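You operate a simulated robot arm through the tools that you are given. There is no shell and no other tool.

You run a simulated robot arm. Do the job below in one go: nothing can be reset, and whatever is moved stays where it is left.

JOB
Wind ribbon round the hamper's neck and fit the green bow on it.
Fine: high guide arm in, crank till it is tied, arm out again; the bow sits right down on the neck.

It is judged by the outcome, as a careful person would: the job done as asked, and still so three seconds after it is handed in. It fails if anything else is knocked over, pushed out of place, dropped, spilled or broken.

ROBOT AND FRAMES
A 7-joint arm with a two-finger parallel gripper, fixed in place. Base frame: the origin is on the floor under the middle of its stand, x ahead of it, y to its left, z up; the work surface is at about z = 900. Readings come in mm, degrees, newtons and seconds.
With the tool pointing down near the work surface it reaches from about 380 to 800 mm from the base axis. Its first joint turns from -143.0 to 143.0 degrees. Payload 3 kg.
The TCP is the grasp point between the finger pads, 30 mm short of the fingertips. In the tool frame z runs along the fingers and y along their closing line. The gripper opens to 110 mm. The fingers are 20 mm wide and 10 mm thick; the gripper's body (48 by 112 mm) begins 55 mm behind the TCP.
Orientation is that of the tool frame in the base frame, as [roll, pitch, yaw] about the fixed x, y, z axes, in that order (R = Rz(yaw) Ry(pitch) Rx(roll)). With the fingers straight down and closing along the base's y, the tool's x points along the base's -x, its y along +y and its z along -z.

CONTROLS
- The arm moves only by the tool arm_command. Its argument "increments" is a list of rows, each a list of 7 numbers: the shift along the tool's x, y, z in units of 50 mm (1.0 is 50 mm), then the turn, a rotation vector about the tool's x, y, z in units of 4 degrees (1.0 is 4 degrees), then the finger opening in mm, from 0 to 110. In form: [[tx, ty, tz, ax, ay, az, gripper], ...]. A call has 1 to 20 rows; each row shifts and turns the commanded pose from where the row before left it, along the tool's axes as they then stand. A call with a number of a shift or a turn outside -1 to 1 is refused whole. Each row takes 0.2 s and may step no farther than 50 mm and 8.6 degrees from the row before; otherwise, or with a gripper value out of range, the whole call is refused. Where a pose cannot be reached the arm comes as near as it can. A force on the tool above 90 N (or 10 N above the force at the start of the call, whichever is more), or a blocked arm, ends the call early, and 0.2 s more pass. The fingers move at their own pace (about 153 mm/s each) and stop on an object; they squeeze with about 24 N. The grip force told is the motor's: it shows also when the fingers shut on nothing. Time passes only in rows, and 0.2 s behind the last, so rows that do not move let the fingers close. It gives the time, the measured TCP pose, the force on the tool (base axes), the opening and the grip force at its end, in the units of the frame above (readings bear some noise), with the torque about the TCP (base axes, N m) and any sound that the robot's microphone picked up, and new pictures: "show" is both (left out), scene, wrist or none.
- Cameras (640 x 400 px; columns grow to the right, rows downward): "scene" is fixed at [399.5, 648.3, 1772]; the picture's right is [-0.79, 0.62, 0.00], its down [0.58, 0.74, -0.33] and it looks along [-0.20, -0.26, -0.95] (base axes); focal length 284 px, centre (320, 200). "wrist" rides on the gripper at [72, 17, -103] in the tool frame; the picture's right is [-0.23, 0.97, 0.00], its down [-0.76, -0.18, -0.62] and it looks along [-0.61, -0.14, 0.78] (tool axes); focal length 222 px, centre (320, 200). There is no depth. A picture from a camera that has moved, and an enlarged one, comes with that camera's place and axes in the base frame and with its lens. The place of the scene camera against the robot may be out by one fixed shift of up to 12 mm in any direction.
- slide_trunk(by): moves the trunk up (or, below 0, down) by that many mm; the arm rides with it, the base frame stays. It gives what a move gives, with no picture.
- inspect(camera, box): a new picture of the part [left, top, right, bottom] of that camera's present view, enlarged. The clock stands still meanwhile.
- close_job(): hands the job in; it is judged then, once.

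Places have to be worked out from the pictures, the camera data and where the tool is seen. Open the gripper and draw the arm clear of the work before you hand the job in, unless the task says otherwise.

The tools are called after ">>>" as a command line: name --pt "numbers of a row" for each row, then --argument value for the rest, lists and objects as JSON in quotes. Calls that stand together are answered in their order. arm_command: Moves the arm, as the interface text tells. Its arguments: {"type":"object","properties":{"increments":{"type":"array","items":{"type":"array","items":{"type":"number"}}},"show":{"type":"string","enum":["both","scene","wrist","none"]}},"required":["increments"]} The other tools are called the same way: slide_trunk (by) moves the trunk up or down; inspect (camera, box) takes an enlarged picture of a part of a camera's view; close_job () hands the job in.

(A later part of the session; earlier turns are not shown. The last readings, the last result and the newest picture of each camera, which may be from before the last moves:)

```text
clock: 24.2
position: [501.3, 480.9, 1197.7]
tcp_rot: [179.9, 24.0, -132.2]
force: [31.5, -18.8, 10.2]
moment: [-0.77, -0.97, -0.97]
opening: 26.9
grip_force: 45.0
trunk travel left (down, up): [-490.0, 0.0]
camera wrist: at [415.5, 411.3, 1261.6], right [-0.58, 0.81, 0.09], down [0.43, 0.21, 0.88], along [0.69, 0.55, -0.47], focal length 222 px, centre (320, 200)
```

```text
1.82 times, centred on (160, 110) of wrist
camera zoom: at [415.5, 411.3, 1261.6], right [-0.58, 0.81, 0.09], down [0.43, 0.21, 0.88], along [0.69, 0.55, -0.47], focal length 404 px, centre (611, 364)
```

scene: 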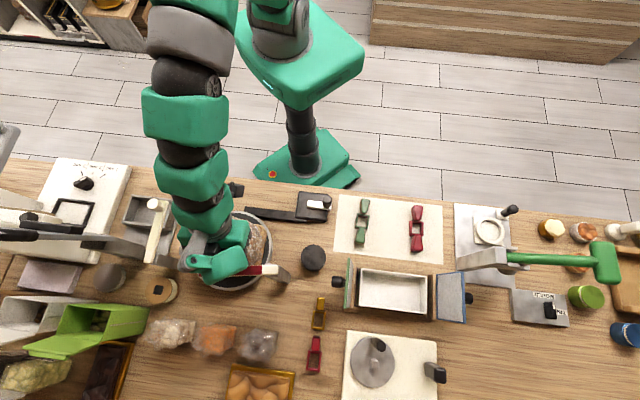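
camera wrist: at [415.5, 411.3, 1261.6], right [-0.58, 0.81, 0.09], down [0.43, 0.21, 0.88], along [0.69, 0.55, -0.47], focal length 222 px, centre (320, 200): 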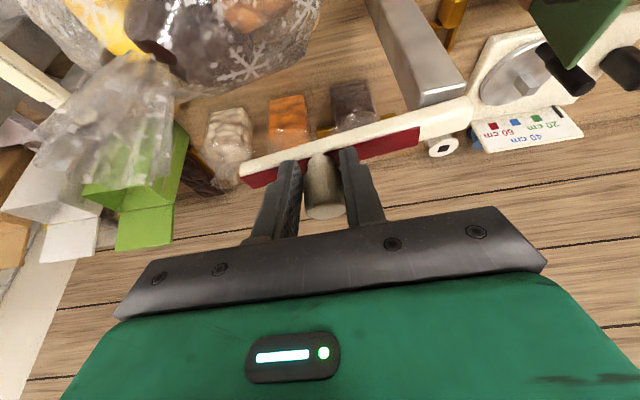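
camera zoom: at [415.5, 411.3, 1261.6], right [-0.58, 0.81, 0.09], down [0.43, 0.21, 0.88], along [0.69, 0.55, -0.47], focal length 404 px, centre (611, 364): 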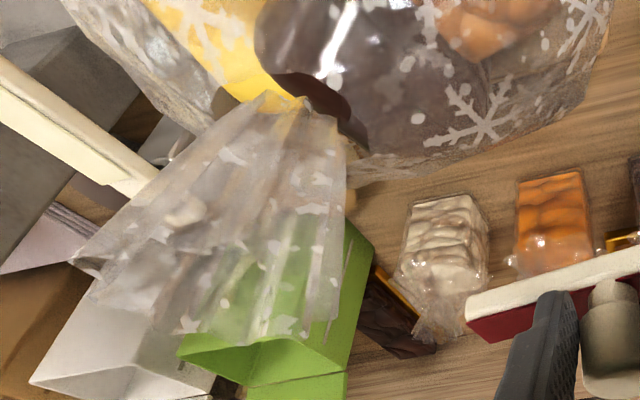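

The knob is still well held between the pads; the true radius is about 84 mm about (443, 543). I relieve the side load outward and continue the swing in a corrected arc.

>>> arm_command --pt "0.0457 -0.138 -0.0203 0 0 0 20" --pt "0.1315 0.016 -0.0586 0 0 0 20" --pt "0.1315 0.03 -0.0586 0 0 0 20" --pt "0 0 0 0 0 0 20" --show "both"

>>> inspect --camera "wrist" --box '[0, 0, 480, 240]'

```text
clock: 25.2
position: [490.2, 467.1, 1198.3]
tcp_rot: [-180.0, 24.0, -132.0]
force: [5.3, -7.2, 9.4]
moment: [0.02, -0.35, -0.09]
opening: 26.8
grip_force: 44.8
trunk travel left (down, up): [-490.0, 0.0]
camera wrist: at [404.2, 397.9, 1261.4], right [-0.58, 0.81, 0.09], down [0.43, 0.21, 0.88], along [0.69, 0.55, -0.47], focal length 222 px, centre (320, 200)
```

scene: 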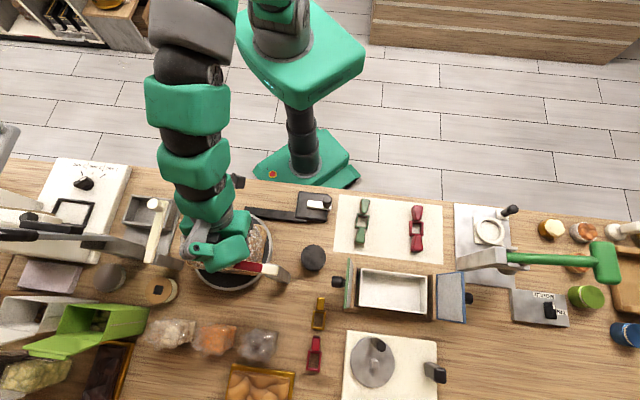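
wrist: 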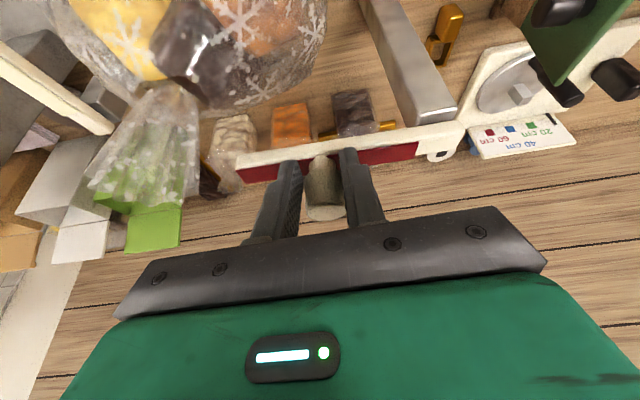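

```text
1.33 times, centred on (240, 120) of wrist
camera zoom: at [404.2, 397.9, 1261.4], right [-0.58, 0.81, 0.09], down [0.43, 0.21, 0.88], along [0.69, 0.55, -0.47], focal length 296 px, centre (427, 307)
```

zoom: 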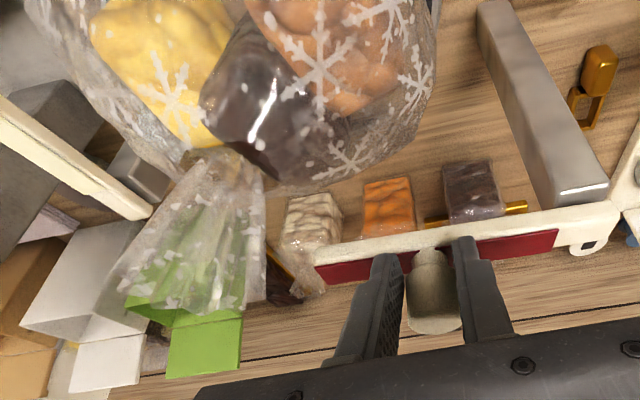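

The knob rolled about 13 mm toward the pad edge as the arm turned. I'll open slightly, recentre on the knob (about (500, 477)) and regrip before finishing the swing.

>>> arm_command --pt "0 0 0 0 0 0 44" --pt "0 0 0 0 0 0 44" --pt "-0.14 -0.031 0.0623 0 0 0 44" --pt "-0.14 -0.031 0.0623 0 0 0 44" --pt "0 0 0 0 0 0 44" --show "wrist"

>>> inspect --camera "wrist" --box '[230, 110, 410, 240]'

```text
clock: 26.4
position: [503.3, 476.9, 1197.0]
tcp_rot: [180.0, 23.9, -132.0]
force: [-0.1, -0.2, 0.3]
moment: [-0.04, -0.02, -0.02]
opening: 44.0
grip_force: 0.0
trunk travel left (down, up): [-490.0, 0.0]
camera wrist: at [417.2, 408.2, 1260.5], right [-0.58, 0.81, 0.09], down [0.43, 0.21, 0.88], along [0.69, 0.55, -0.47], focal length 222 px, centre (320, 200)
```

wrist: 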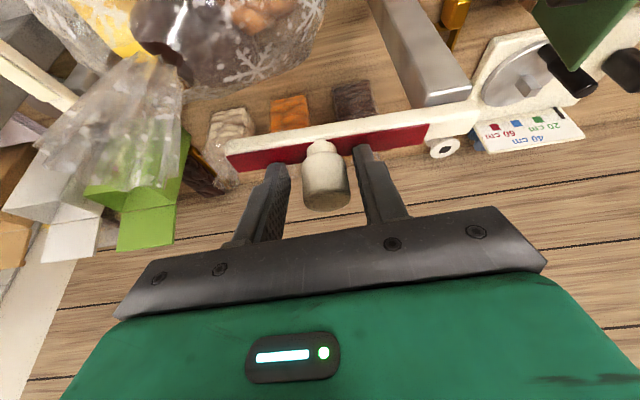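

```text
3.08 times, centred on (320, 175) of wrist
camera zoom: at [417.2, 408.2, 1260.5], right [-0.58, 0.81, 0.09], down [0.43, 0.21, 0.88], along [0.69, 0.55, -0.47], focal length 684 px, centre (320, 277)
```

zoom: 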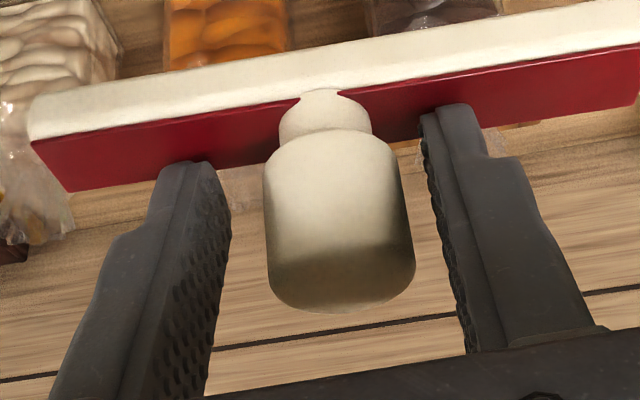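

The knob is 3–4 mm off to one side; I centre, regrip and continue the arc another 12° towards the neck.

>>> arm_command --pt "0 0.072 0 0 0 0 44" --pt "0 0 0 0 0 0 20" --pt "0 0 0 0 0 0 20" --pt "0.1151 0.018 -0.0512 0 0 0 20" --pt "0.106 0.024 -0.0472 0 0 0 20" --pt "0.1032 0.0328 -0.046 0 0 0 20" --pt "0 0 0 0 0 0 20" --show "both"

>>> inspect --camera "wrist" --box '[0, 0, 400, 240]'

```text
clock: 28.0
position: [485.9, 467.5, 1197.6]
tcp_rot: [-180.0, 23.8, -132.2]
force: [9.1, -6.9, -5.9]
moment: [0.26, -0.49, -0.41]
opening: 26.8
grip_force: 44.8
trunk travel left (down, up): [-490.0, 0.0]
camera wrist: at [401.2, 398.9, 1261.1], right [-0.58, 0.81, 0.09], down [0.43, 0.21, 0.88], along [0.69, 0.55, -0.47], focal length 222 px, centre (320, 200)
```

scene: 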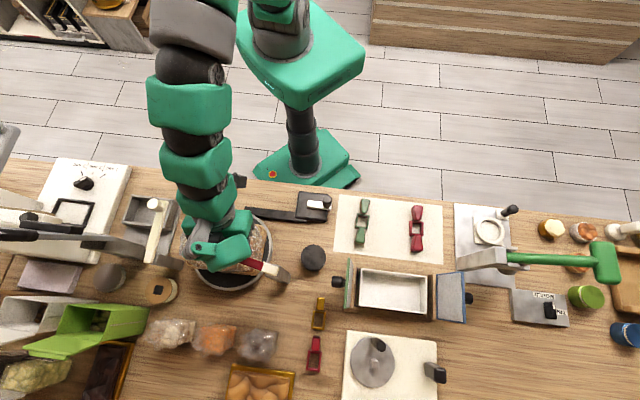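
wrist: 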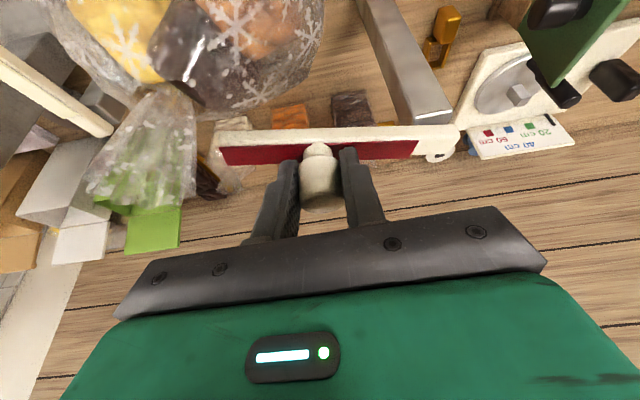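

```text
1.60 times, centred on (200, 120) of wrist
camera zoom: at [401.2, 398.9, 1261.1], right [-0.58, 0.81, 0.09], down [0.43, 0.21, 0.88], along [0.69, 0.55, -0.47], focal length 355 px, centre (512, 328)
```

zoom: 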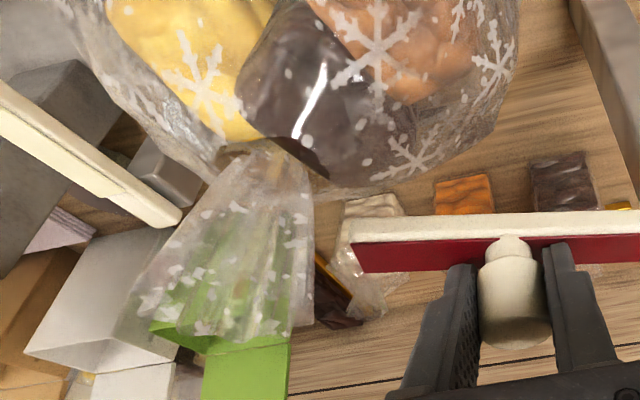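

The swing is smooth; the tip is at about -59° and the neck direction is about -67°. I continue about 9° more, watching for a stop.

>>> arm_command --pt "0.1016 0.0398 -0.0452 0 0 0 20" --pt "0.0998 0.0496 -0.0444 0 0 0 20" --pt "0 0 0 0 0 0 20" --show "both"

>>> inspect --camera "wrist" --box '[0, 0, 400, 240]'

```text
clock: 28.8
position: [474.9, 461.3, 1196.8]
tcp_rot: [179.9, 23.7, -132.1]
force: [10.8, -15.9, 1.0]
moment: [-1.1, -0.34, -0.48]
opening: 27.0
grip_force: 44.9
trunk travel left (down, up): [-490.0, 0.0]
camera wrist: at [389.7, 392.0, 1261.3], right [-0.58, 0.81, 0.09], down [0.43, 0.21, 0.88], along [0.69, 0.55, -0.47], focal length 222 px, centre (320, 200)
```

scene: 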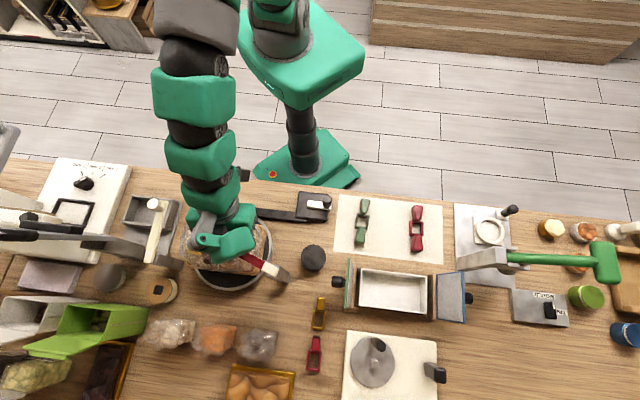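
wrist: 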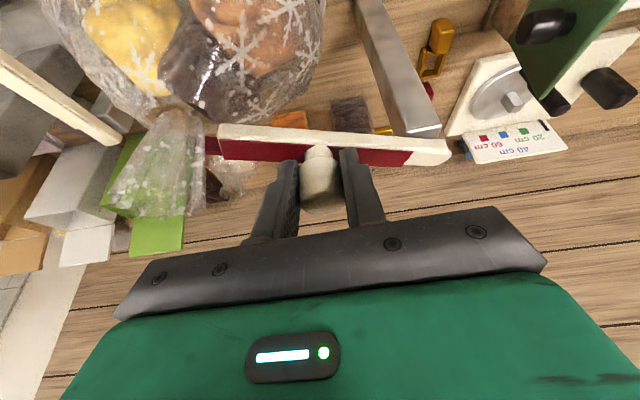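

```text
1.60 times, centred on (200, 120) of wrist
camera zoom: at [389.7, 392.0, 1261.3], right [-0.58, 0.81, 0.09], down [0.43, 0.21, 0.88], along [0.69, 0.55, -0.47], focal length 355 px, centre (512, 328)
```

zoom: 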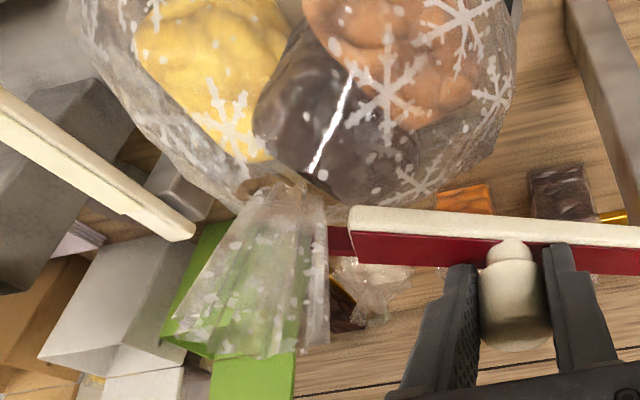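

A red ribbon strip now shows running from the arm tip to the neck, so the arm has engaged; by the pictures it is at about -62° and the knob lagged, suggesting a stop. I regrip centred and nudge gently to check it is fully home.

>>> arm_command --pt "0 0 0 0 0 0 44" --pt "0 0 0 0 0 0 44" --pt "-0.172 -0.104 0.0765 0 0 0 44" --pt "0 0 0 0 0 0 44" --pt "0 0 0 0 0 0 20" --pt "0 0 0 0 0 0 20" --show "wrist"

>>> arm_command --pt "0.0512 0.021 -0.0228 0 0 0 20" --pt "0.0512 0.021 -0.0228 0 0 0 20" --pt "0 0 0 0 0 0 20" --show "wrist"

>>> inspect --camera "wrist" --box '[0, 0, 400, 240]'

```text
clock: 30.2
position: [483.5, 467.7, 1199.5]
tcp_rot: [-179.9, 24.1, -132.0]
force: [-2.3, 12.5, 4.8]
moment: [0.72, 0.15, -0.26]
opening: 27.2
grip_force: 45.1
trunk travel left (down, up): [-490.0, 0.0]
camera wrist: at [397.4, 398.8, 1262.5], right [-0.58, 0.81, 0.09], down [0.43, 0.21, 0.88], along [0.69, 0.55, -0.47], focal length 222 px, centre (320, 200)
```

wrist: 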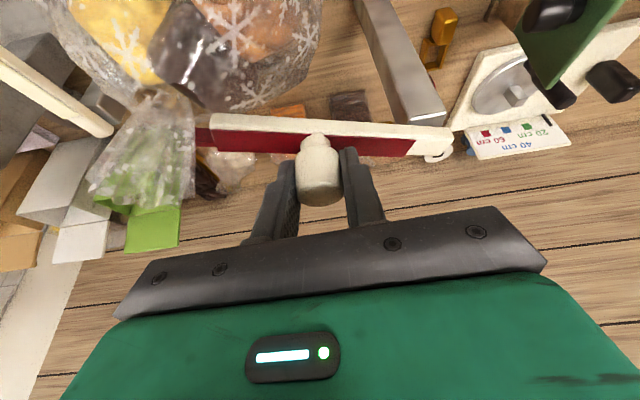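

```text
clock: 31.0
position: [479.3, 465.9, 1198.4]
tcp_rot: [-179.9, 24.2, -132.0]
force: [11.7, 21.6, 16.0]
moment: [0.82, 0.22, -0.26]
opening: 27.2
grip_force: 44.9
trunk travel left (down, up): [-490.0, 0.0]
camera wrist: at [393.7, 396.9, 1262.4], right [-0.58, 0.81, 0.09], down [0.43, 0.21, 0.88], along [0.69, 0.55, -0.47], focal length 222 px, centre (320, 200)
```

wrist: 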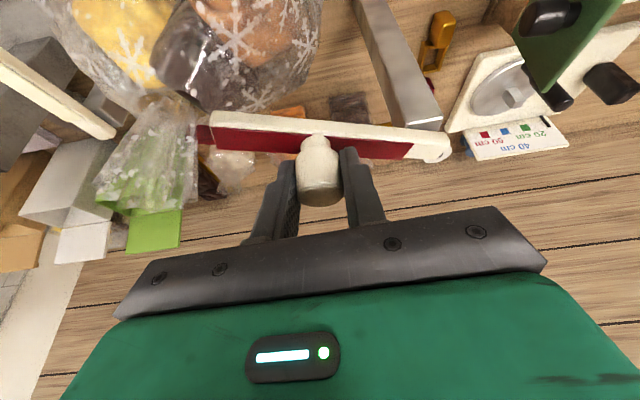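

```text
1.60 times, centred on (200, 120) of wrist
camera zoom: at [393.7, 396.9, 1262.4], right [-0.58, 0.81, 0.09], down [0.43, 0.21, 0.88], along [0.69, 0.55, -0.47], focal length 355 px, centre (512, 328)
```

zoom: 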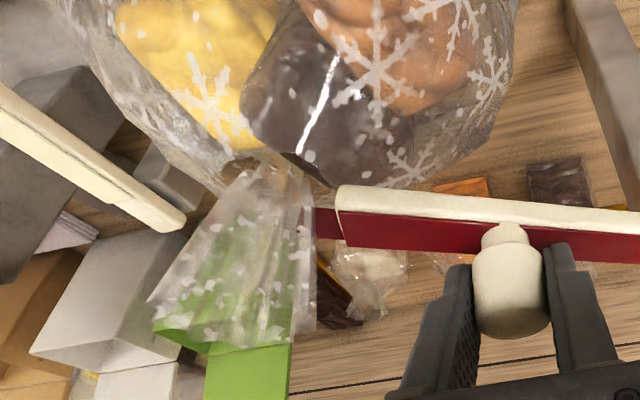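

Nudging met about 20 N resistance, the ribbon strip remains at the neck; the arm looks fully in. I release and back off along the finger axis to check it stays.

>>> arm_command --pt "0 0 0 0 0 0 44" --pt "0 0 0 0 0 0 44" --pt "0 0 -0.6 0 0 0 44" --pt "0 0 -0.8 0 0 0 44" --pt "0 0 -0.8 0 0 0 44" --pt "0 0 0 0 0 0 44" --show "both"

>>> inspect --camera "wrist" --box '[80, 0, 440, 230]'

>>> inspect --camera "scene" --box '[150, 190, 310, 300]'

```text
clock: 32.4
position: [450.5, 429.1, 1301.6]
tcp_rot: [-179.9, 24.0, -132.1]
force: [0.0, -0.5, 0.5]
moment: [-0.01, -0.02, 0.03]
opening: 44.0
grip_force: 0.1
trunk travel left (down, up): [-490.0, 0.0]
camera wrist: at [364.3, 360.2, 1363.9], right [-0.58, 0.81, 0.09], down [0.43, 0.21, 0.88], along [0.69, 0.55, -0.47], focal length 222 px, centre (320, 200)
```

scene: 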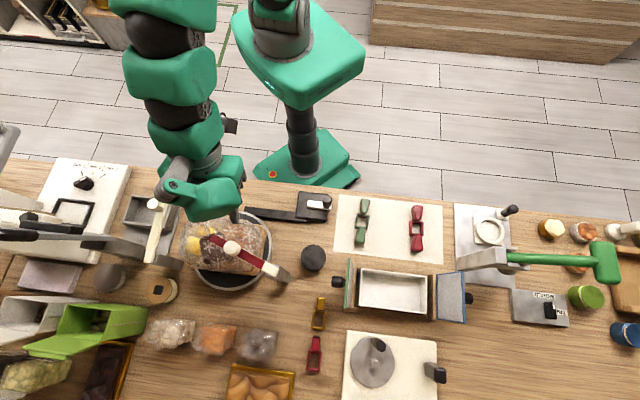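
wrist: 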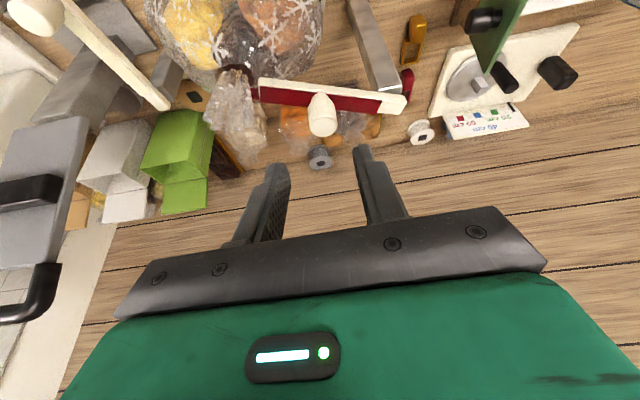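

```text
1.74 times, centred on (260, 115) of wrist
camera zoom: at [364.3, 360.2, 1363.9], right [-0.58, 0.81, 0.09], down [0.43, 0.21, 0.88], along [0.69, 0.55, -0.47], focal length 386 px, centre (424, 348)
```

zoom: 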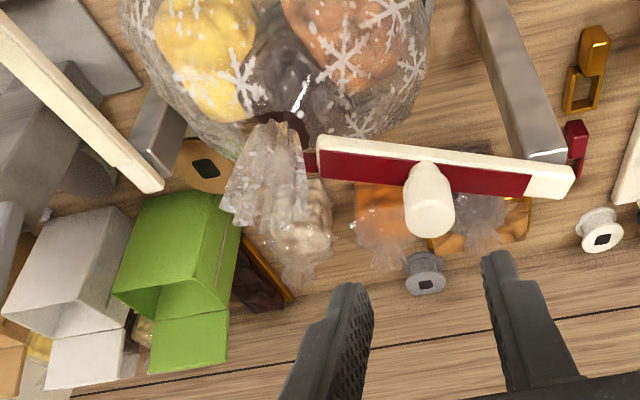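

```text
3.64 times, centred on (230, 245) of scene
camera zoom: at [399.5, 648.3, 1772.0], right [-0.79, 0.62, 0.0], down [0.58, 0.74, -0.33], along [-0.2, -0.26, -0.95], focal length 1032 px, centre (647, 36)
```

zoom: 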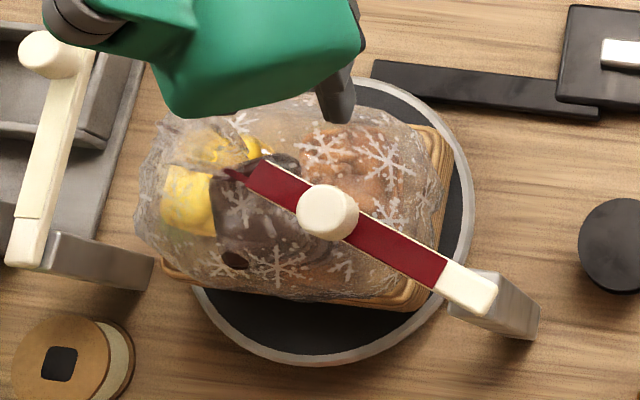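

The guide arm stayed in, ribbon strip reaching the neck. Now I level the tool and go above the crank to measure it again with this orientation.

>>> arm_command --pt "0 0 0 0 1 0 60" --pt "0 0 0 0 1 0 60" --pt "0 0 0 0 1 0 60" --pt "0 0 0 0 1 0 60" --pt "0 0 0 0 1 0 60" --pt "0 0 0 0 1 0 60" --pt "0.543 0.668 0 0 0 0 60" --pt "0.543 0.668 0 0 0 0 60" --pt "0.543 0.668 0 0 0 0 60" --pt "0.543 0.668 0 0 0 0 60" --pt "0.543 0.668 0 0 0 0 60" --pt "0 0 0.95 0 0 0 60" --pt "0 0 0.95 0 0 0 60" --pt "0 0 0.95 0 0 0 60" --pt "0 0 0.95 0 0 0 60" --pt "0 0 0 0 0 0 60" --show "both"

>>> inspect --camera "wrist" --box '[220, 40, 440, 220]'

```text
clock: 35.8
position: [232.9, 442.5, 1107.0]
tcp_rot: [-180.0, 0.0, -132.0]
force: [0.3, 1.0, 1.1]
moment: [-0.02, 0.02, 0.02]
opening: 60.0
grip_force: 0.1
trunk travel left (down, up): [-490.0, 0.0]
camera wrist: at [170.7, 399.3, 1208.9], right [-0.57, 0.82, 0.0], down [0.64, 0.45, 0.62], along [0.51, 0.36, -0.78], focal length 222 px, centre (320, 200)
```

scene: 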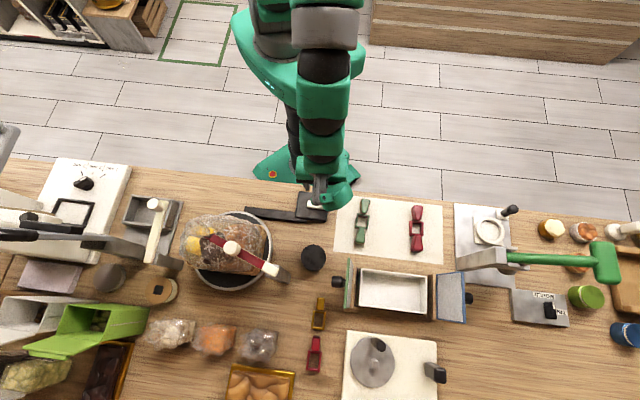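
wrist: 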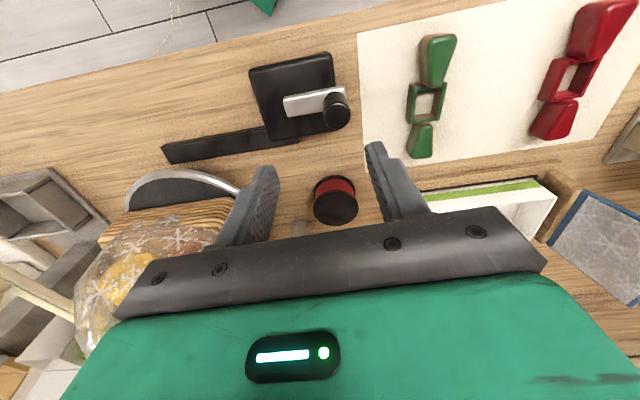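

```text
2.22 times, centred on (330, 130) of wrist
camera zoom: at [170.7, 399.3, 1208.9], right [-0.57, 0.82, 0.0], down [0.64, 0.45, 0.62], along [0.51, 0.36, -0.78], focal length 494 px, centre (298, 356)
```

zoom: 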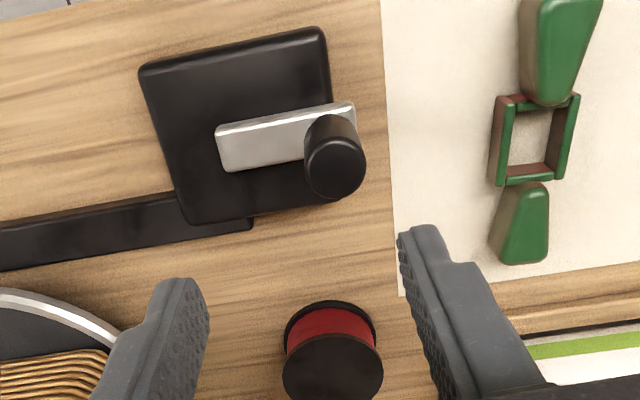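

The crank knob is confirmed at (218, 453), top z 997, with the shaft near (248, 419), radius about 46. I descend to straddle the knob with fingertips just above the crank arm, then close.

>>> arm_command --pt "0.046 0.364 0 0 0 0 56" --pt "0 0 0.88 0 0 0 56" --pt "0 0 0.88 0 0 0 56" --pt "0 0 0.88 0 0 0 56" --pt "0 0 0 0 0 0 56" --show "wrist"

>>> inspect --camera "wrist" --box '[230, 100, 410, 230]'

```text
clock: 37.0
position: [217.8, 450.4, 976.2]
tcp_rot: [-180.0, 0.0, -132.0]
force: [-1.6, 0.5, 0.2]
moment: [0.0, 0.02, 0.01]
opening: 56.1
grip_force: 0.1
trunk travel left (down, up): [-490.0, 0.0]
camera wrist: at [156.1, 407.2, 1078.2], right [-0.57, 0.82, 0.0], down [0.64, 0.45, 0.62], along [0.51, 0.36, -0.78], focal length 222 px, centre (320, 200)
```

wrist: 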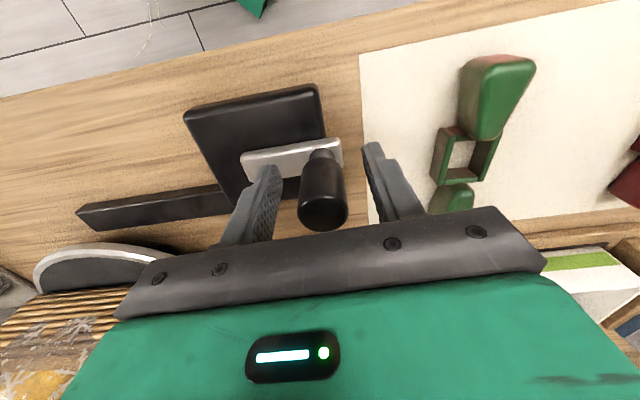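

```text
3.08 times, centred on (320, 165) of wrist
camera zoom: at [156.1, 407.2, 1078.2], right [-0.57, 0.82, 0.0], down [0.64, 0.45, 0.62], along [0.51, 0.36, -0.78], focal length 684 px, centre (320, 308)
```

zoom: 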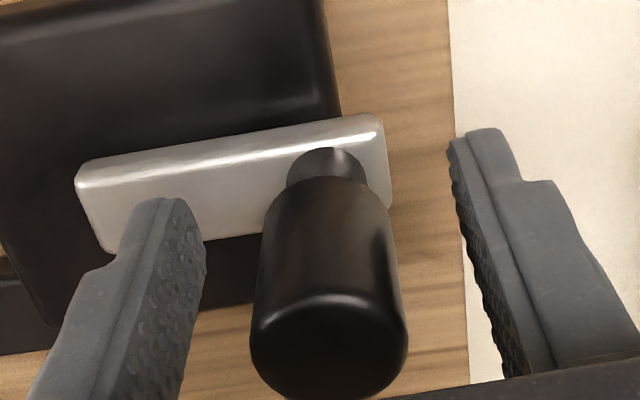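

The knob is between the fingers within about 2 mm of centre. I grip it and try turning the crank 50° clockwise to learn its resistance and true radius.

>>> arm_command --pt "0 0 0 0 0 0 15" --pt "0 0 0 0 0 0 15" --pt "0 0 0 0 0 0 15" --show "none"

>>> arm_command --pt "-0.1556 -0.0302 0 0 0 0 15" --pt "-0.1482 -0.057 0 0 0 0 15" --pt "-0.1358 -0.0816 0 0 0 0 15" --pt "-0.1198 -0.104 0 0 0 0 15" --pt "-0.0998 -0.1234 0 0 0 0 15" --pt "0 0 0 0 0 0 15" --show "both"

>>> inspect --camera "wrist" --box '[230, 100, 410, 230]'

```text
clock: 37.8
position: [217.1, 450.0, 976.7]
tcp_rot: [180.0, 0.0, -132.1]
force: [-8.1, 7.6, 0.7]
moment: [0.65, 0.81, 0.04]
opening: 26.5
grip_force: 44.6
trunk travel left (down, up): [-490.0, 0.0]
```

```text
clock: 39.2
position: [255.8, 461.7, 976.5]
tcp_rot: [-179.8, -0.2, -132.1]
force: [-1.8, 1.2, 2.7]
moment: [-0.4, 1.49, -0.08]
opening: 26.7
grip_force: 44.8
trunk travel left (down, up): [-490.0, 0.0]
camera wrist: at [193.9, 419.3, 1078.5], right [-0.57, 0.82, 0.0], down [0.64, 0.45, 0.62], along [0.51, 0.35, -0.78], focal length 222 px, centre (320, 200)
```

scene: 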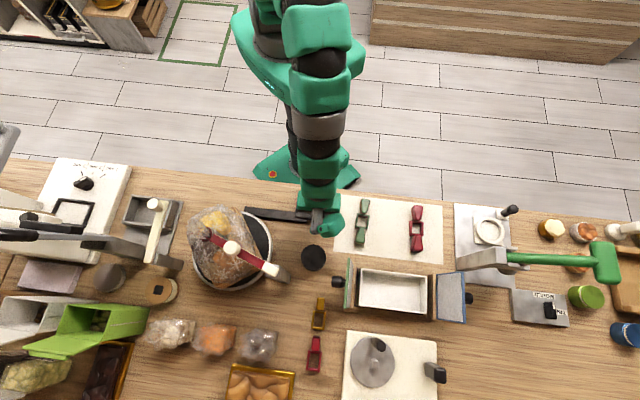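
wrist: 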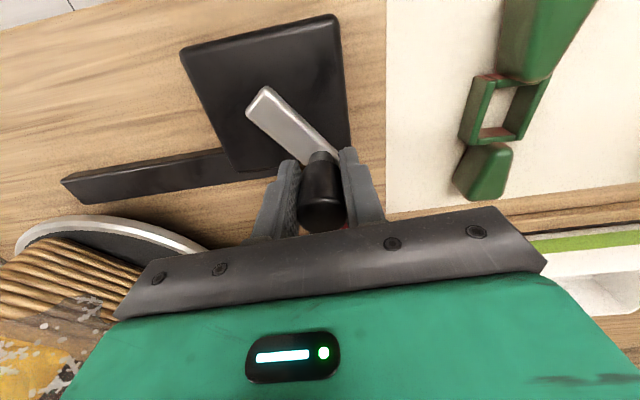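

```text
3.08 times, centred on (320, 165) of wrist
camera zoom: at [193.9, 419.3, 1078.5], right [-0.57, 0.82, 0.0], down [0.64, 0.45, 0.62], along [0.51, 0.35, -0.78], focal length 684 px, centre (320, 308)
```

zoom: 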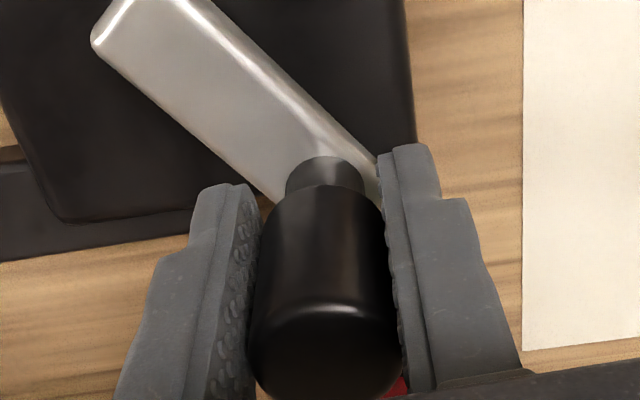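

Crank and turntable turn together smoothly, with little force and no slip. I continue clockwise about 96° more and check grip and the ribbon.

>>> arm_command --pt "-0.0896 -0.1688 0 0 0 0 15" --pt "-0.0528 -0.1836 0 0 0 0 15" --pt "-0.0132 -0.1906 0 0 0 0 15" --pt "0.0266 -0.1894 0 0 0 0 15" --pt "0.0654 -0.1794 0 0 0 0 15" --pt "0.1012 -0.1622 0 0 0 0 15" --pt "0.1326 -0.1374 0 0 0 0 15" --pt "0.1586 -0.1068 0 0 0 0 15" --pt "0 0 0 0 0 0 15" --show "both"

>>> inspect --camera "wrist" --box '[230, 100, 410, 230]'

>>> inspect --camera "scene" --box '[150, 190, 310, 300]'

```text
clock: 41.2
position: [290.8, 407.2, 977.5]
tcp_rot: [180.0, -0.1, -132.1]
force: [-5.1, 3.5, 6.1]
moment: [-0.1, 1.36, -0.06]
opening: 26.4
grip_force: 44.8
trunk travel left (down, up): [-490.0, 0.0]
camera wrist: at [230.9, 364.5, 1079.7], right [-0.57, 0.82, 0.0], down [0.64, 0.45, 0.62], along [0.51, 0.35, -0.78], focal length 222 px, centre (320, 200)
```

scene: 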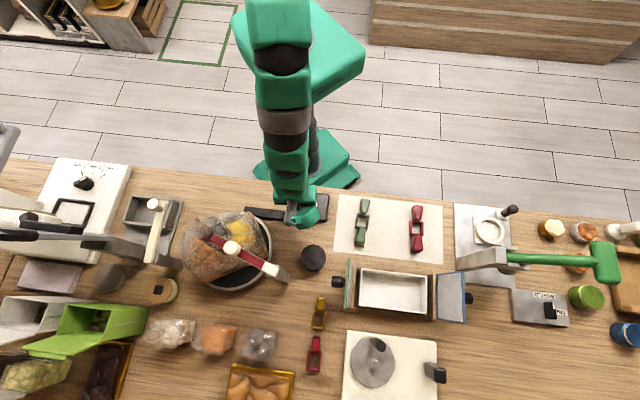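
wrist: 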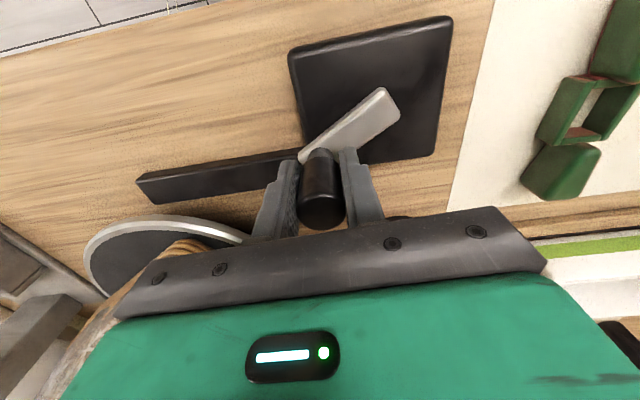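

```text
3.08 times, centred on (320, 165) of wrist
camera zoom: at [230.9, 364.5, 1079.7], right [-0.57, 0.82, 0.0], down [0.64, 0.45, 0.62], along [0.51, 0.35, -0.78], focal length 684 px, centre (320, 308)
```

zoom: 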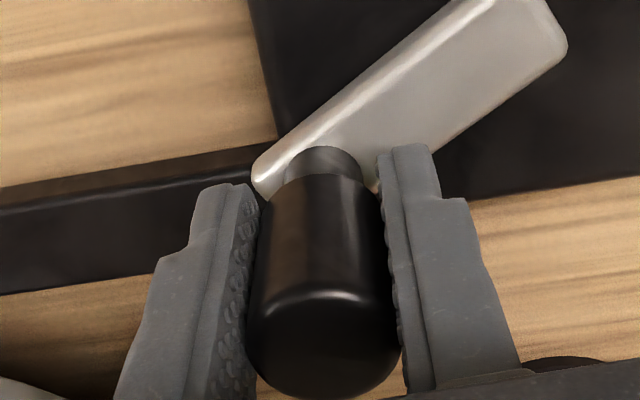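

```text
3.64 times, centred on (230, 245) of scene
camera zoom: at [399.5, 648.3, 1772.0], right [-0.79, 0.62, 0.0], down [0.58, 0.74, -0.33], along [-0.2, -0.26, -0.95], focal length 1032 px, centre (647, 36)
```

zoom: 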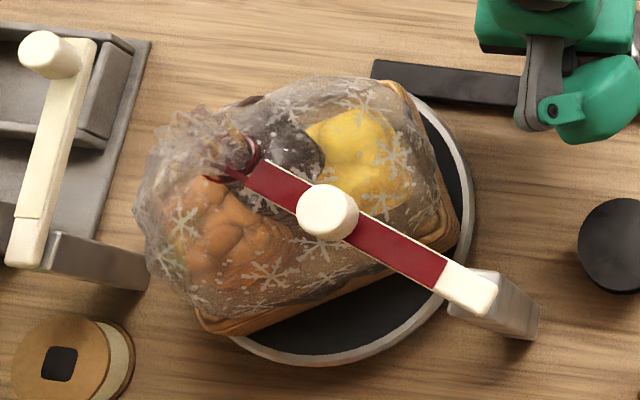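

The red ribbon is visibly winding round the neck and the grip is holding without slip. I keep cranking clockwise for another 240°.

>>> arm_command --pt "0.177 -0.0716 0 0 0 0 15" --pt "0.1882 -0.0332 0 0 0 0 15" --pt "0.191 0.0066 0 0 0 0 15" --pt "0.1854 0.0464 0 0 0 0 15" --pt "0.1718 0.0836 0 0 0 0 15" --pt "0.1506 0.1178 0 0 0 0 15" --pt "0.1228 0.1462 0 0 0 0 15" --pt "0.0896 0.1688 0 0 0 0 15" --pt "0.0528 0.1836 0 0 0 0 15" --pt "0.0132 0.1906 0 0 0 0 15" --pt "-0.0266 0.1894 0 0 0 0 15" --pt "-0.0654 0.1794 0 0 0 0 15" --pt "-0.1012 0.1622 0 0 0 0 15" --pt "-0.1326 0.1374 0 0 0 0 15" --pt "-0.1586 0.1068 0 0 0 0 15" --pt "-0.177 0.0716 0 0 0 0 15" --pt "-0.1882 0.0332 0 0 0 0 15" --pt "0 0 0 0 0 0 15" --show "both"

>>> inspect --camera "wrist" --box '[230, 100, 410, 230]'

>>> inspect --camera "scene" --box '[150, 190, 310, 300]'

```text
clock: 43.2
position: [220.9, 364.0, 977.1]
tcp_rot: [-179.8, -1.5, -132.1]
force: [-19.4, -29.8, 37.2]
moment: [0.61, -1.13, 0.18]
opening: 19.6
grip_force: 4.3
trunk travel left (down, up): [-490.0, 0.0]
stopped in row 9: the force on the tool passed its limit at 105 N (the readings are from after the stop); the commanded pose is now the measured one
camera wrist: at [161.1, 324.4, 1080.3], right [-0.57, 0.82, -0.01], down [0.65, 0.46, 0.6], along [0.5, 0.34, -0.8], focal length 222 px, centre (320, 200)
```

scene: 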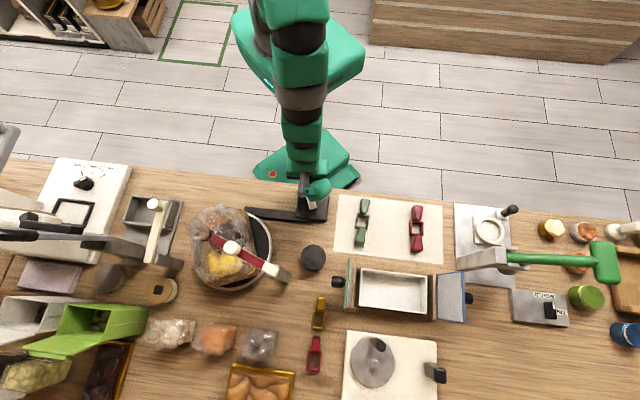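
wrist: 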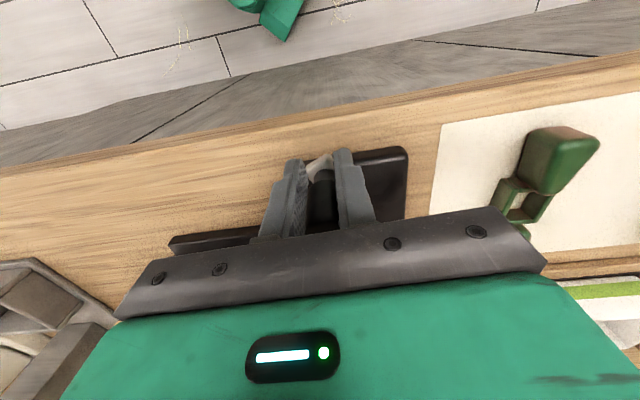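

```text
3.08 times, centred on (320, 165) of wrist
camera zoom: at [161.1, 324.4, 1080.3], right [-0.57, 0.82, -0.01], down [0.65, 0.46, 0.6], along [0.5, 0.34, -0.8], focal length 684 px, centre (320, 308)
```

zoom: 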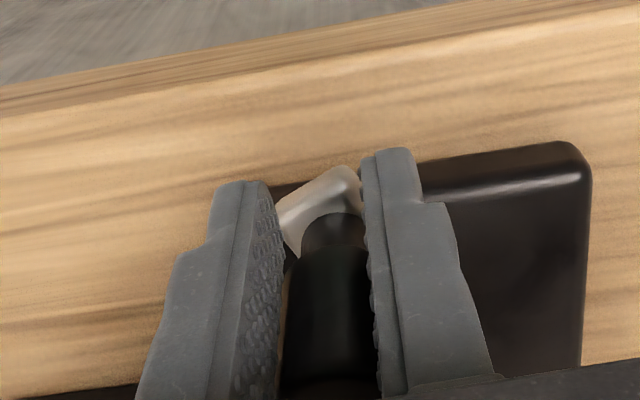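

```text
3.64 times, centred on (230, 245) of scene
camera zoom: at [399.5, 648.3, 1772.0], right [-0.79, 0.62, 0.0], down [0.58, 0.74, -0.33], along [-0.2, -0.26, -0.95], focal length 1032 px, centre (647, 36)
```

zoom: 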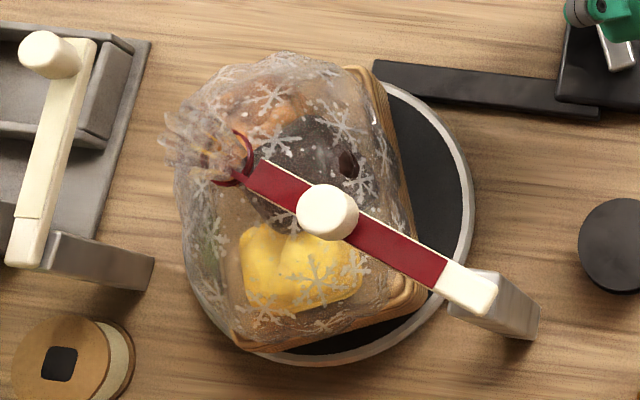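

The tool ran ahead and the fingers slid off the knob (stopped at 105 N). I open the fingers in place and look at where the knob actually is.

>>> arm_command --pt "0 0 0 0 0 0 56" --pt "0 0 0 0 0 0 56" --show "wrist"

>>> inspect --camera "wrist" --box '[230, 100, 410, 230]'

>>> inspect --camera "scene" --box '[260, 170, 360, 240]'

```text
clock: 43.8
position: [224.3, 370.2, 973.8]
tcp_rot: [-179.8, -1.3, -132.2]
force: [0.5, -0.5, 0.2]
moment: [0.03, 0.0, -0.01]
opening: 56.2
grip_force: 0.0
trunk travel left (down, up): [-490.0, 0.0]
camera wrist: at [163.7, 329.2, 1078.2], right [-0.57, 0.82, -0.01], down [0.65, 0.46, 0.61], along [0.5, 0.34, -0.79], focal length 222 px, centre (320, 200)
```

wrist: 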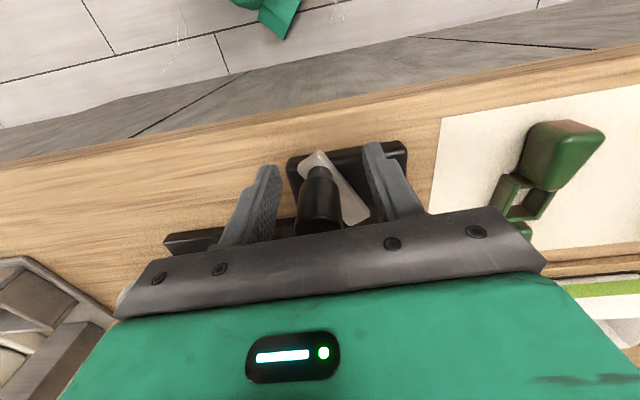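

```text
3.08 times, centred on (320, 165) of wrist
camera zoom: at [163.7, 329.2, 1078.2], right [-0.57, 0.82, -0.01], down [0.65, 0.46, 0.61], along [0.5, 0.34, -0.79], focal length 684 px, centre (320, 308)
```

zoom: 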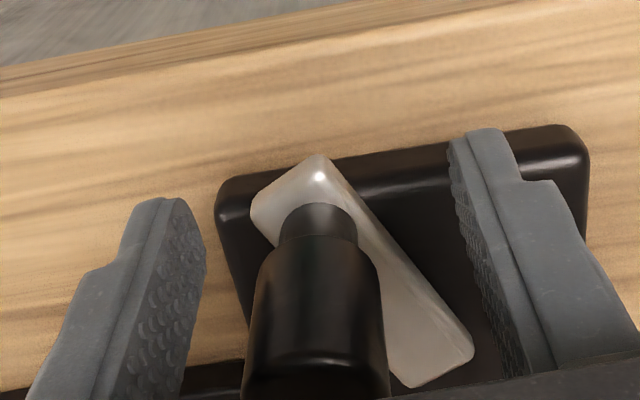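

```text
5.71 times, centred on (310, 205) of scene
camera zoom: at [399.5, 648.3, 1772.0], right [-0.79, 0.62, 0.0], down [0.58, 0.74, -0.33], along [-0.2, -0.26, -0.95], focal length 1622 px, centre (377, 171)
```

zoom: 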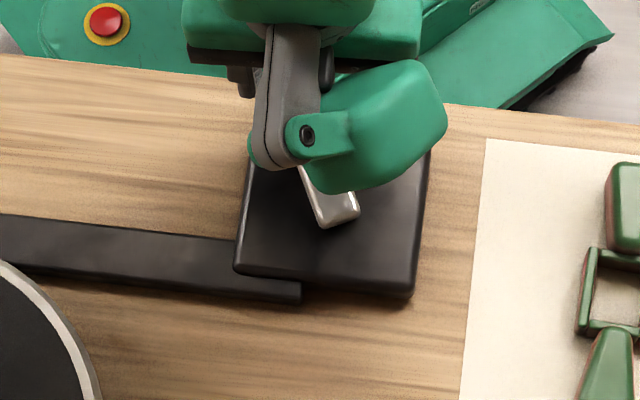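

Fitting four knob positions gives the crank shaft at (249.1, 420.2), radius 45.0, with the knob now at about (235, 377.5). I recentre on it, level the tool and regrip.

>>> arm_command --pt "-0.126 -0.03 -0.01 0 -0.325 0 56" --pt "-0.126 -0.03 -0.01 0 0 0 56" --pt "0 0 0 0 0 0 56" --show "wrist"

>>> inspect --camera "wrist" --box '[230, 100, 410, 230]'

```text
clock: 44.6
position: [234.8, 376.0, 977.4]
tcp_rot: [-179.8, 0.0, -132.0]
force: [0.4, 0.6, 0.4]
moment: [-0.02, -0.02, -0.02]
opening: 56.0
grip_force: 0.2
trunk travel left (down, up): [-490.0, 0.0]
camera wrist: at [173.2, 334.6, 1077.7], right [-0.57, 0.82, 0.0], down [0.64, 0.45, 0.62], along [0.51, 0.35, -0.78], focal length 222 px, centre (320, 200)
```

wrist: 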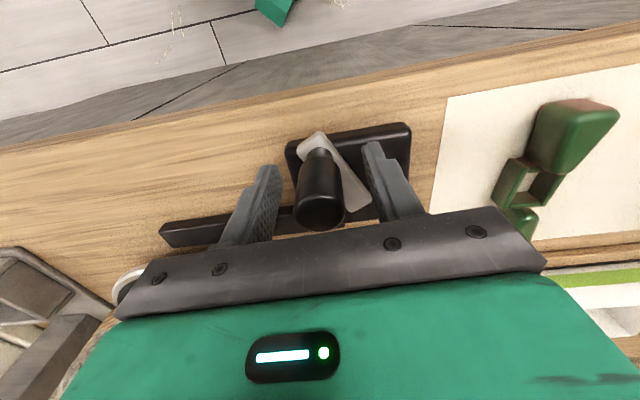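

```text
3.08 times, centred on (320, 165) of wrist
camera zoom: at [173.2, 334.6, 1077.7], right [-0.57, 0.82, 0.0], down [0.64, 0.45, 0.62], along [0.51, 0.35, -0.78], focal length 684 px, centre (320, 308)
```

zoom: 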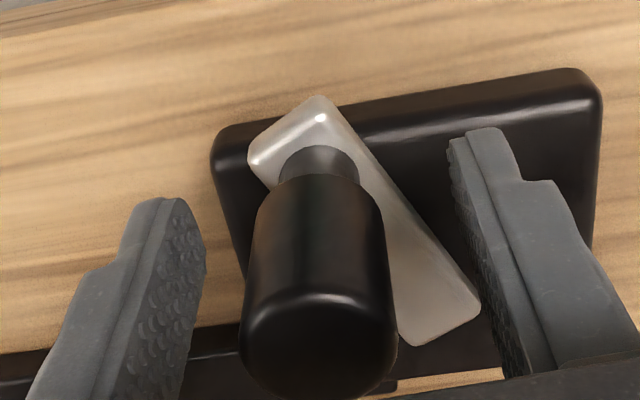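

The knob is centred to within about 1 mm. I regrip and turn the next 96° on the fitted circle, then check.

>>> arm_command --pt "0 0 0 0 0 0 15" --pt "0 0 0 0 0 0 15" --pt "0 0 0 0 0 0 15" --pt "0.0584 0.179 0 0 0 0 15" --pt "0.0196 0.1874 0 0 0 0 15" --pt "-0.0196 0.1874 0 0 0 0 15" --pt "-0.0584 0.179 0 0 0 0 15" --pt "-0.094 0.1632 0 0 0 0 15" --pt "-0.1262 0.14 0 0 0 0 15" --pt "-0.1522 0.1106 0 0 0 0 15" --pt "-0.1722 0.0768 0 0 0 0 15" --pt "0 0 0 0 0 0 15" --show "both"

>>> inspect --camera "wrist" --box '[230, 100, 410, 230]'

>>> inspect --camera "scene" --box '[150, 190, 310, 300]'

```text
clock: 47.2
position: [208.8, 438.3, 975.5]
tcp_rot: [-179.8, 0.1, -132.2]
force: [7.4, -3.9, -11.6]
moment: [1.78, 0.06, -0.07]
opening: 25.8
grip_force: 44.7
trunk travel left (down, up): [-490.0, 0.0]
camera wrist: at [146.6, 396.3, 1077.5], right [-0.57, 0.82, 0.0], down [0.64, 0.45, 0.62], along [0.51, 0.35, -0.78], focal length 222 px, centre (320, 200)
```

scene: 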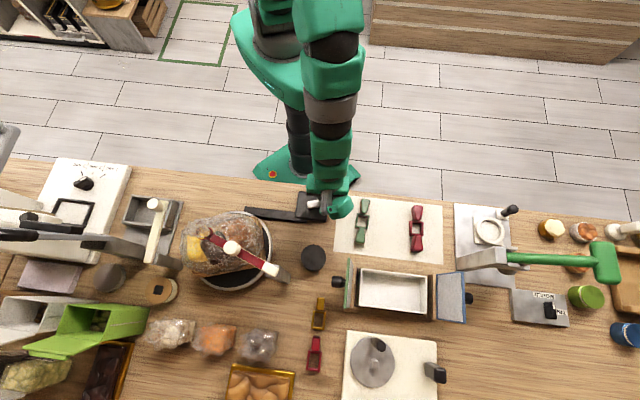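
wrist: 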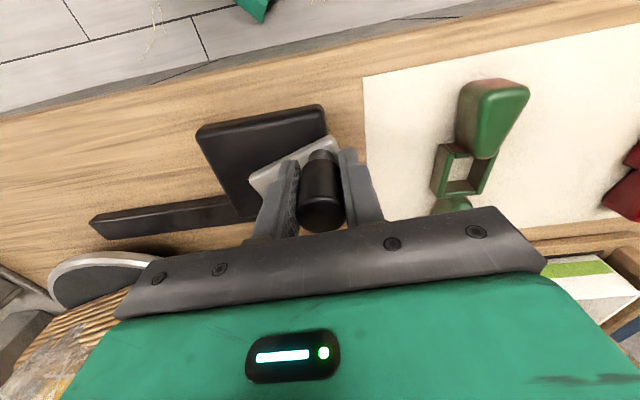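

```text
3.08 times, centred on (320, 165) of wrist
camera zoom: at [146.6, 396.3, 1077.5], right [-0.57, 0.82, 0.0], down [0.64, 0.45, 0.62], along [0.51, 0.35, -0.78], focal length 684 px, centre (320, 308)
```

zoom: 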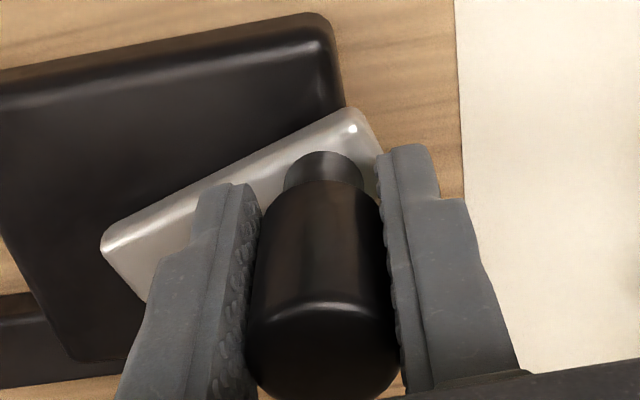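

```text
3.64 times, centred on (230, 245) of scene
camera zoom: at [399.5, 648.3, 1772.0], right [-0.79, 0.62, 0.0], down [0.58, 0.74, -0.33], along [-0.2, -0.26, -0.95], focal length 1032 px, centre (647, 36)
```

zoom: 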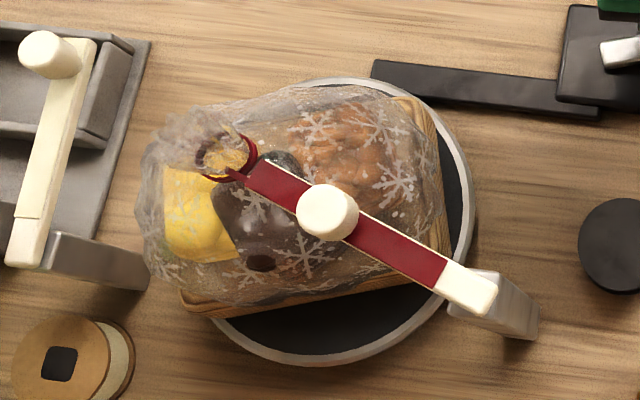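

The ribbon ring round the neck is growing and the grip is centred. I continue another 144° clockwise.

>>> arm_command --pt "-0.1842 0.039 0 0 0 0 15" --pt "-0.1884 0 0 0 0 0 15" --pt "-0.1842 -0.039 0 0 0 0 15" --pt "-0.1722 -0.0768 0 0 0 0 15" --pt "-0.1522 -0.1106 0 0 0 0 15" --pt "-0.1262 -0.14 0 0 0 0 15" --pt "-0.094 -0.1632 0 0 0 0 15" --pt "-0.0584 -0.179 0 0 0 0 15" --pt "-0.0196 -0.1874 0 0 0 0 15" --pt "0.0196 -0.1874 0 0 0 0 15" --pt "0.0584 -0.179 0 0 0 0 15" --pt "0.094 -0.1632 0 0 0 0 15" --pt "0 0 0 0 0 0 15" --show "both"

>>> inspect --camera "wrist" --box '[230, 100, 410, 230]'

>>> inspect --camera "scene" --box '[150, 190, 310, 300]'

```text
clock: 50.0
position: [293.2, 428.3, 973.9]
tcp_rot: [-179.8, -0.1, -132.1]
force: [-1.2, 0.5, -7.3]
moment: [0.84, 0.86, -0.02]
opening: 26.4
grip_force: 45.1
trunk travel left (down, up): [-490.0, 0.0]
camera wrist: at [230.8, 385.7, 1077.5], right [-0.57, 0.82, 0.0], down [0.64, 0.45, 0.62], along [0.51, 0.35, -0.78], focal length 222 px, centre (320, 200)
```

scene: 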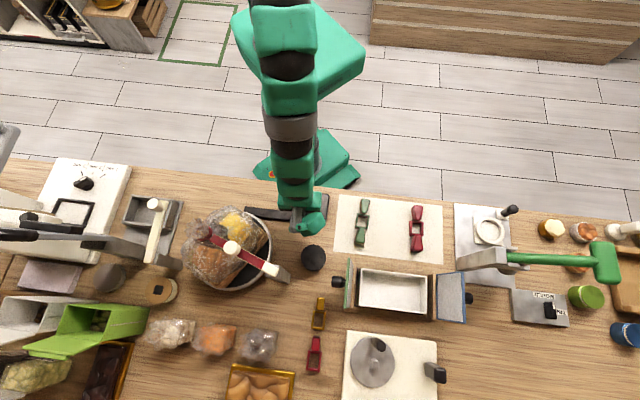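
wrist: 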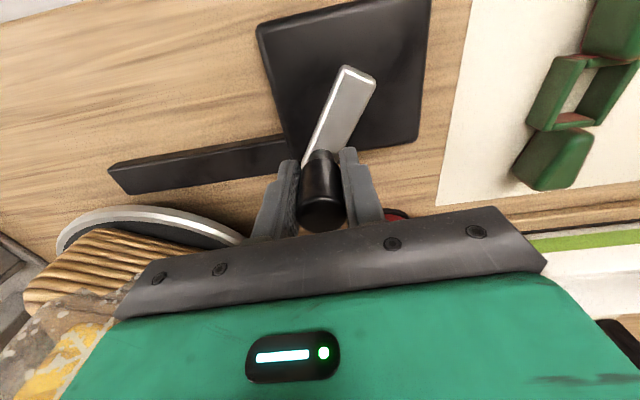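

```text
3.08 times, centred on (320, 165) of wrist
camera zoom: at [230.8, 385.7, 1077.5], right [-0.57, 0.82, 0.0], down [0.64, 0.45, 0.62], along [0.51, 0.35, -0.78], focal length 684 px, centre (320, 308)
```

zoom: 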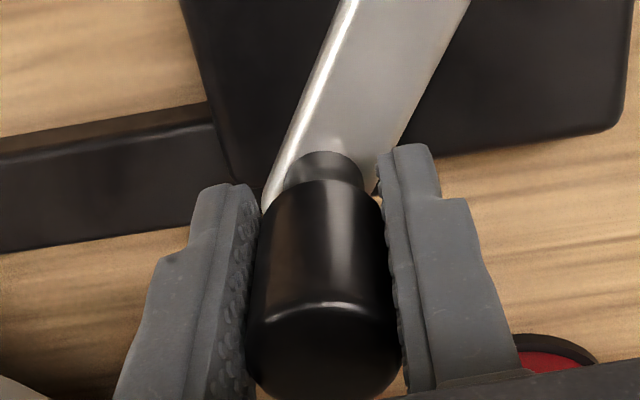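

```text
3.64 times, centred on (230, 245) of scene
camera zoom: at [399.5, 648.3, 1772.0], right [-0.79, 0.62, 0.0], down [0.58, 0.74, -0.33], along [-0.2, -0.26, -0.95], focal length 1032 px, centre (647, 36)
```

zoom: 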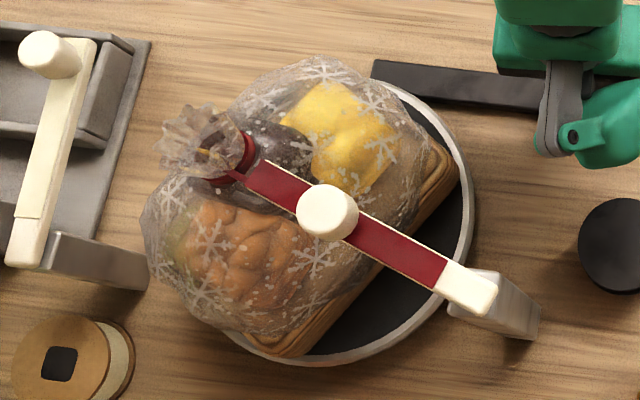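

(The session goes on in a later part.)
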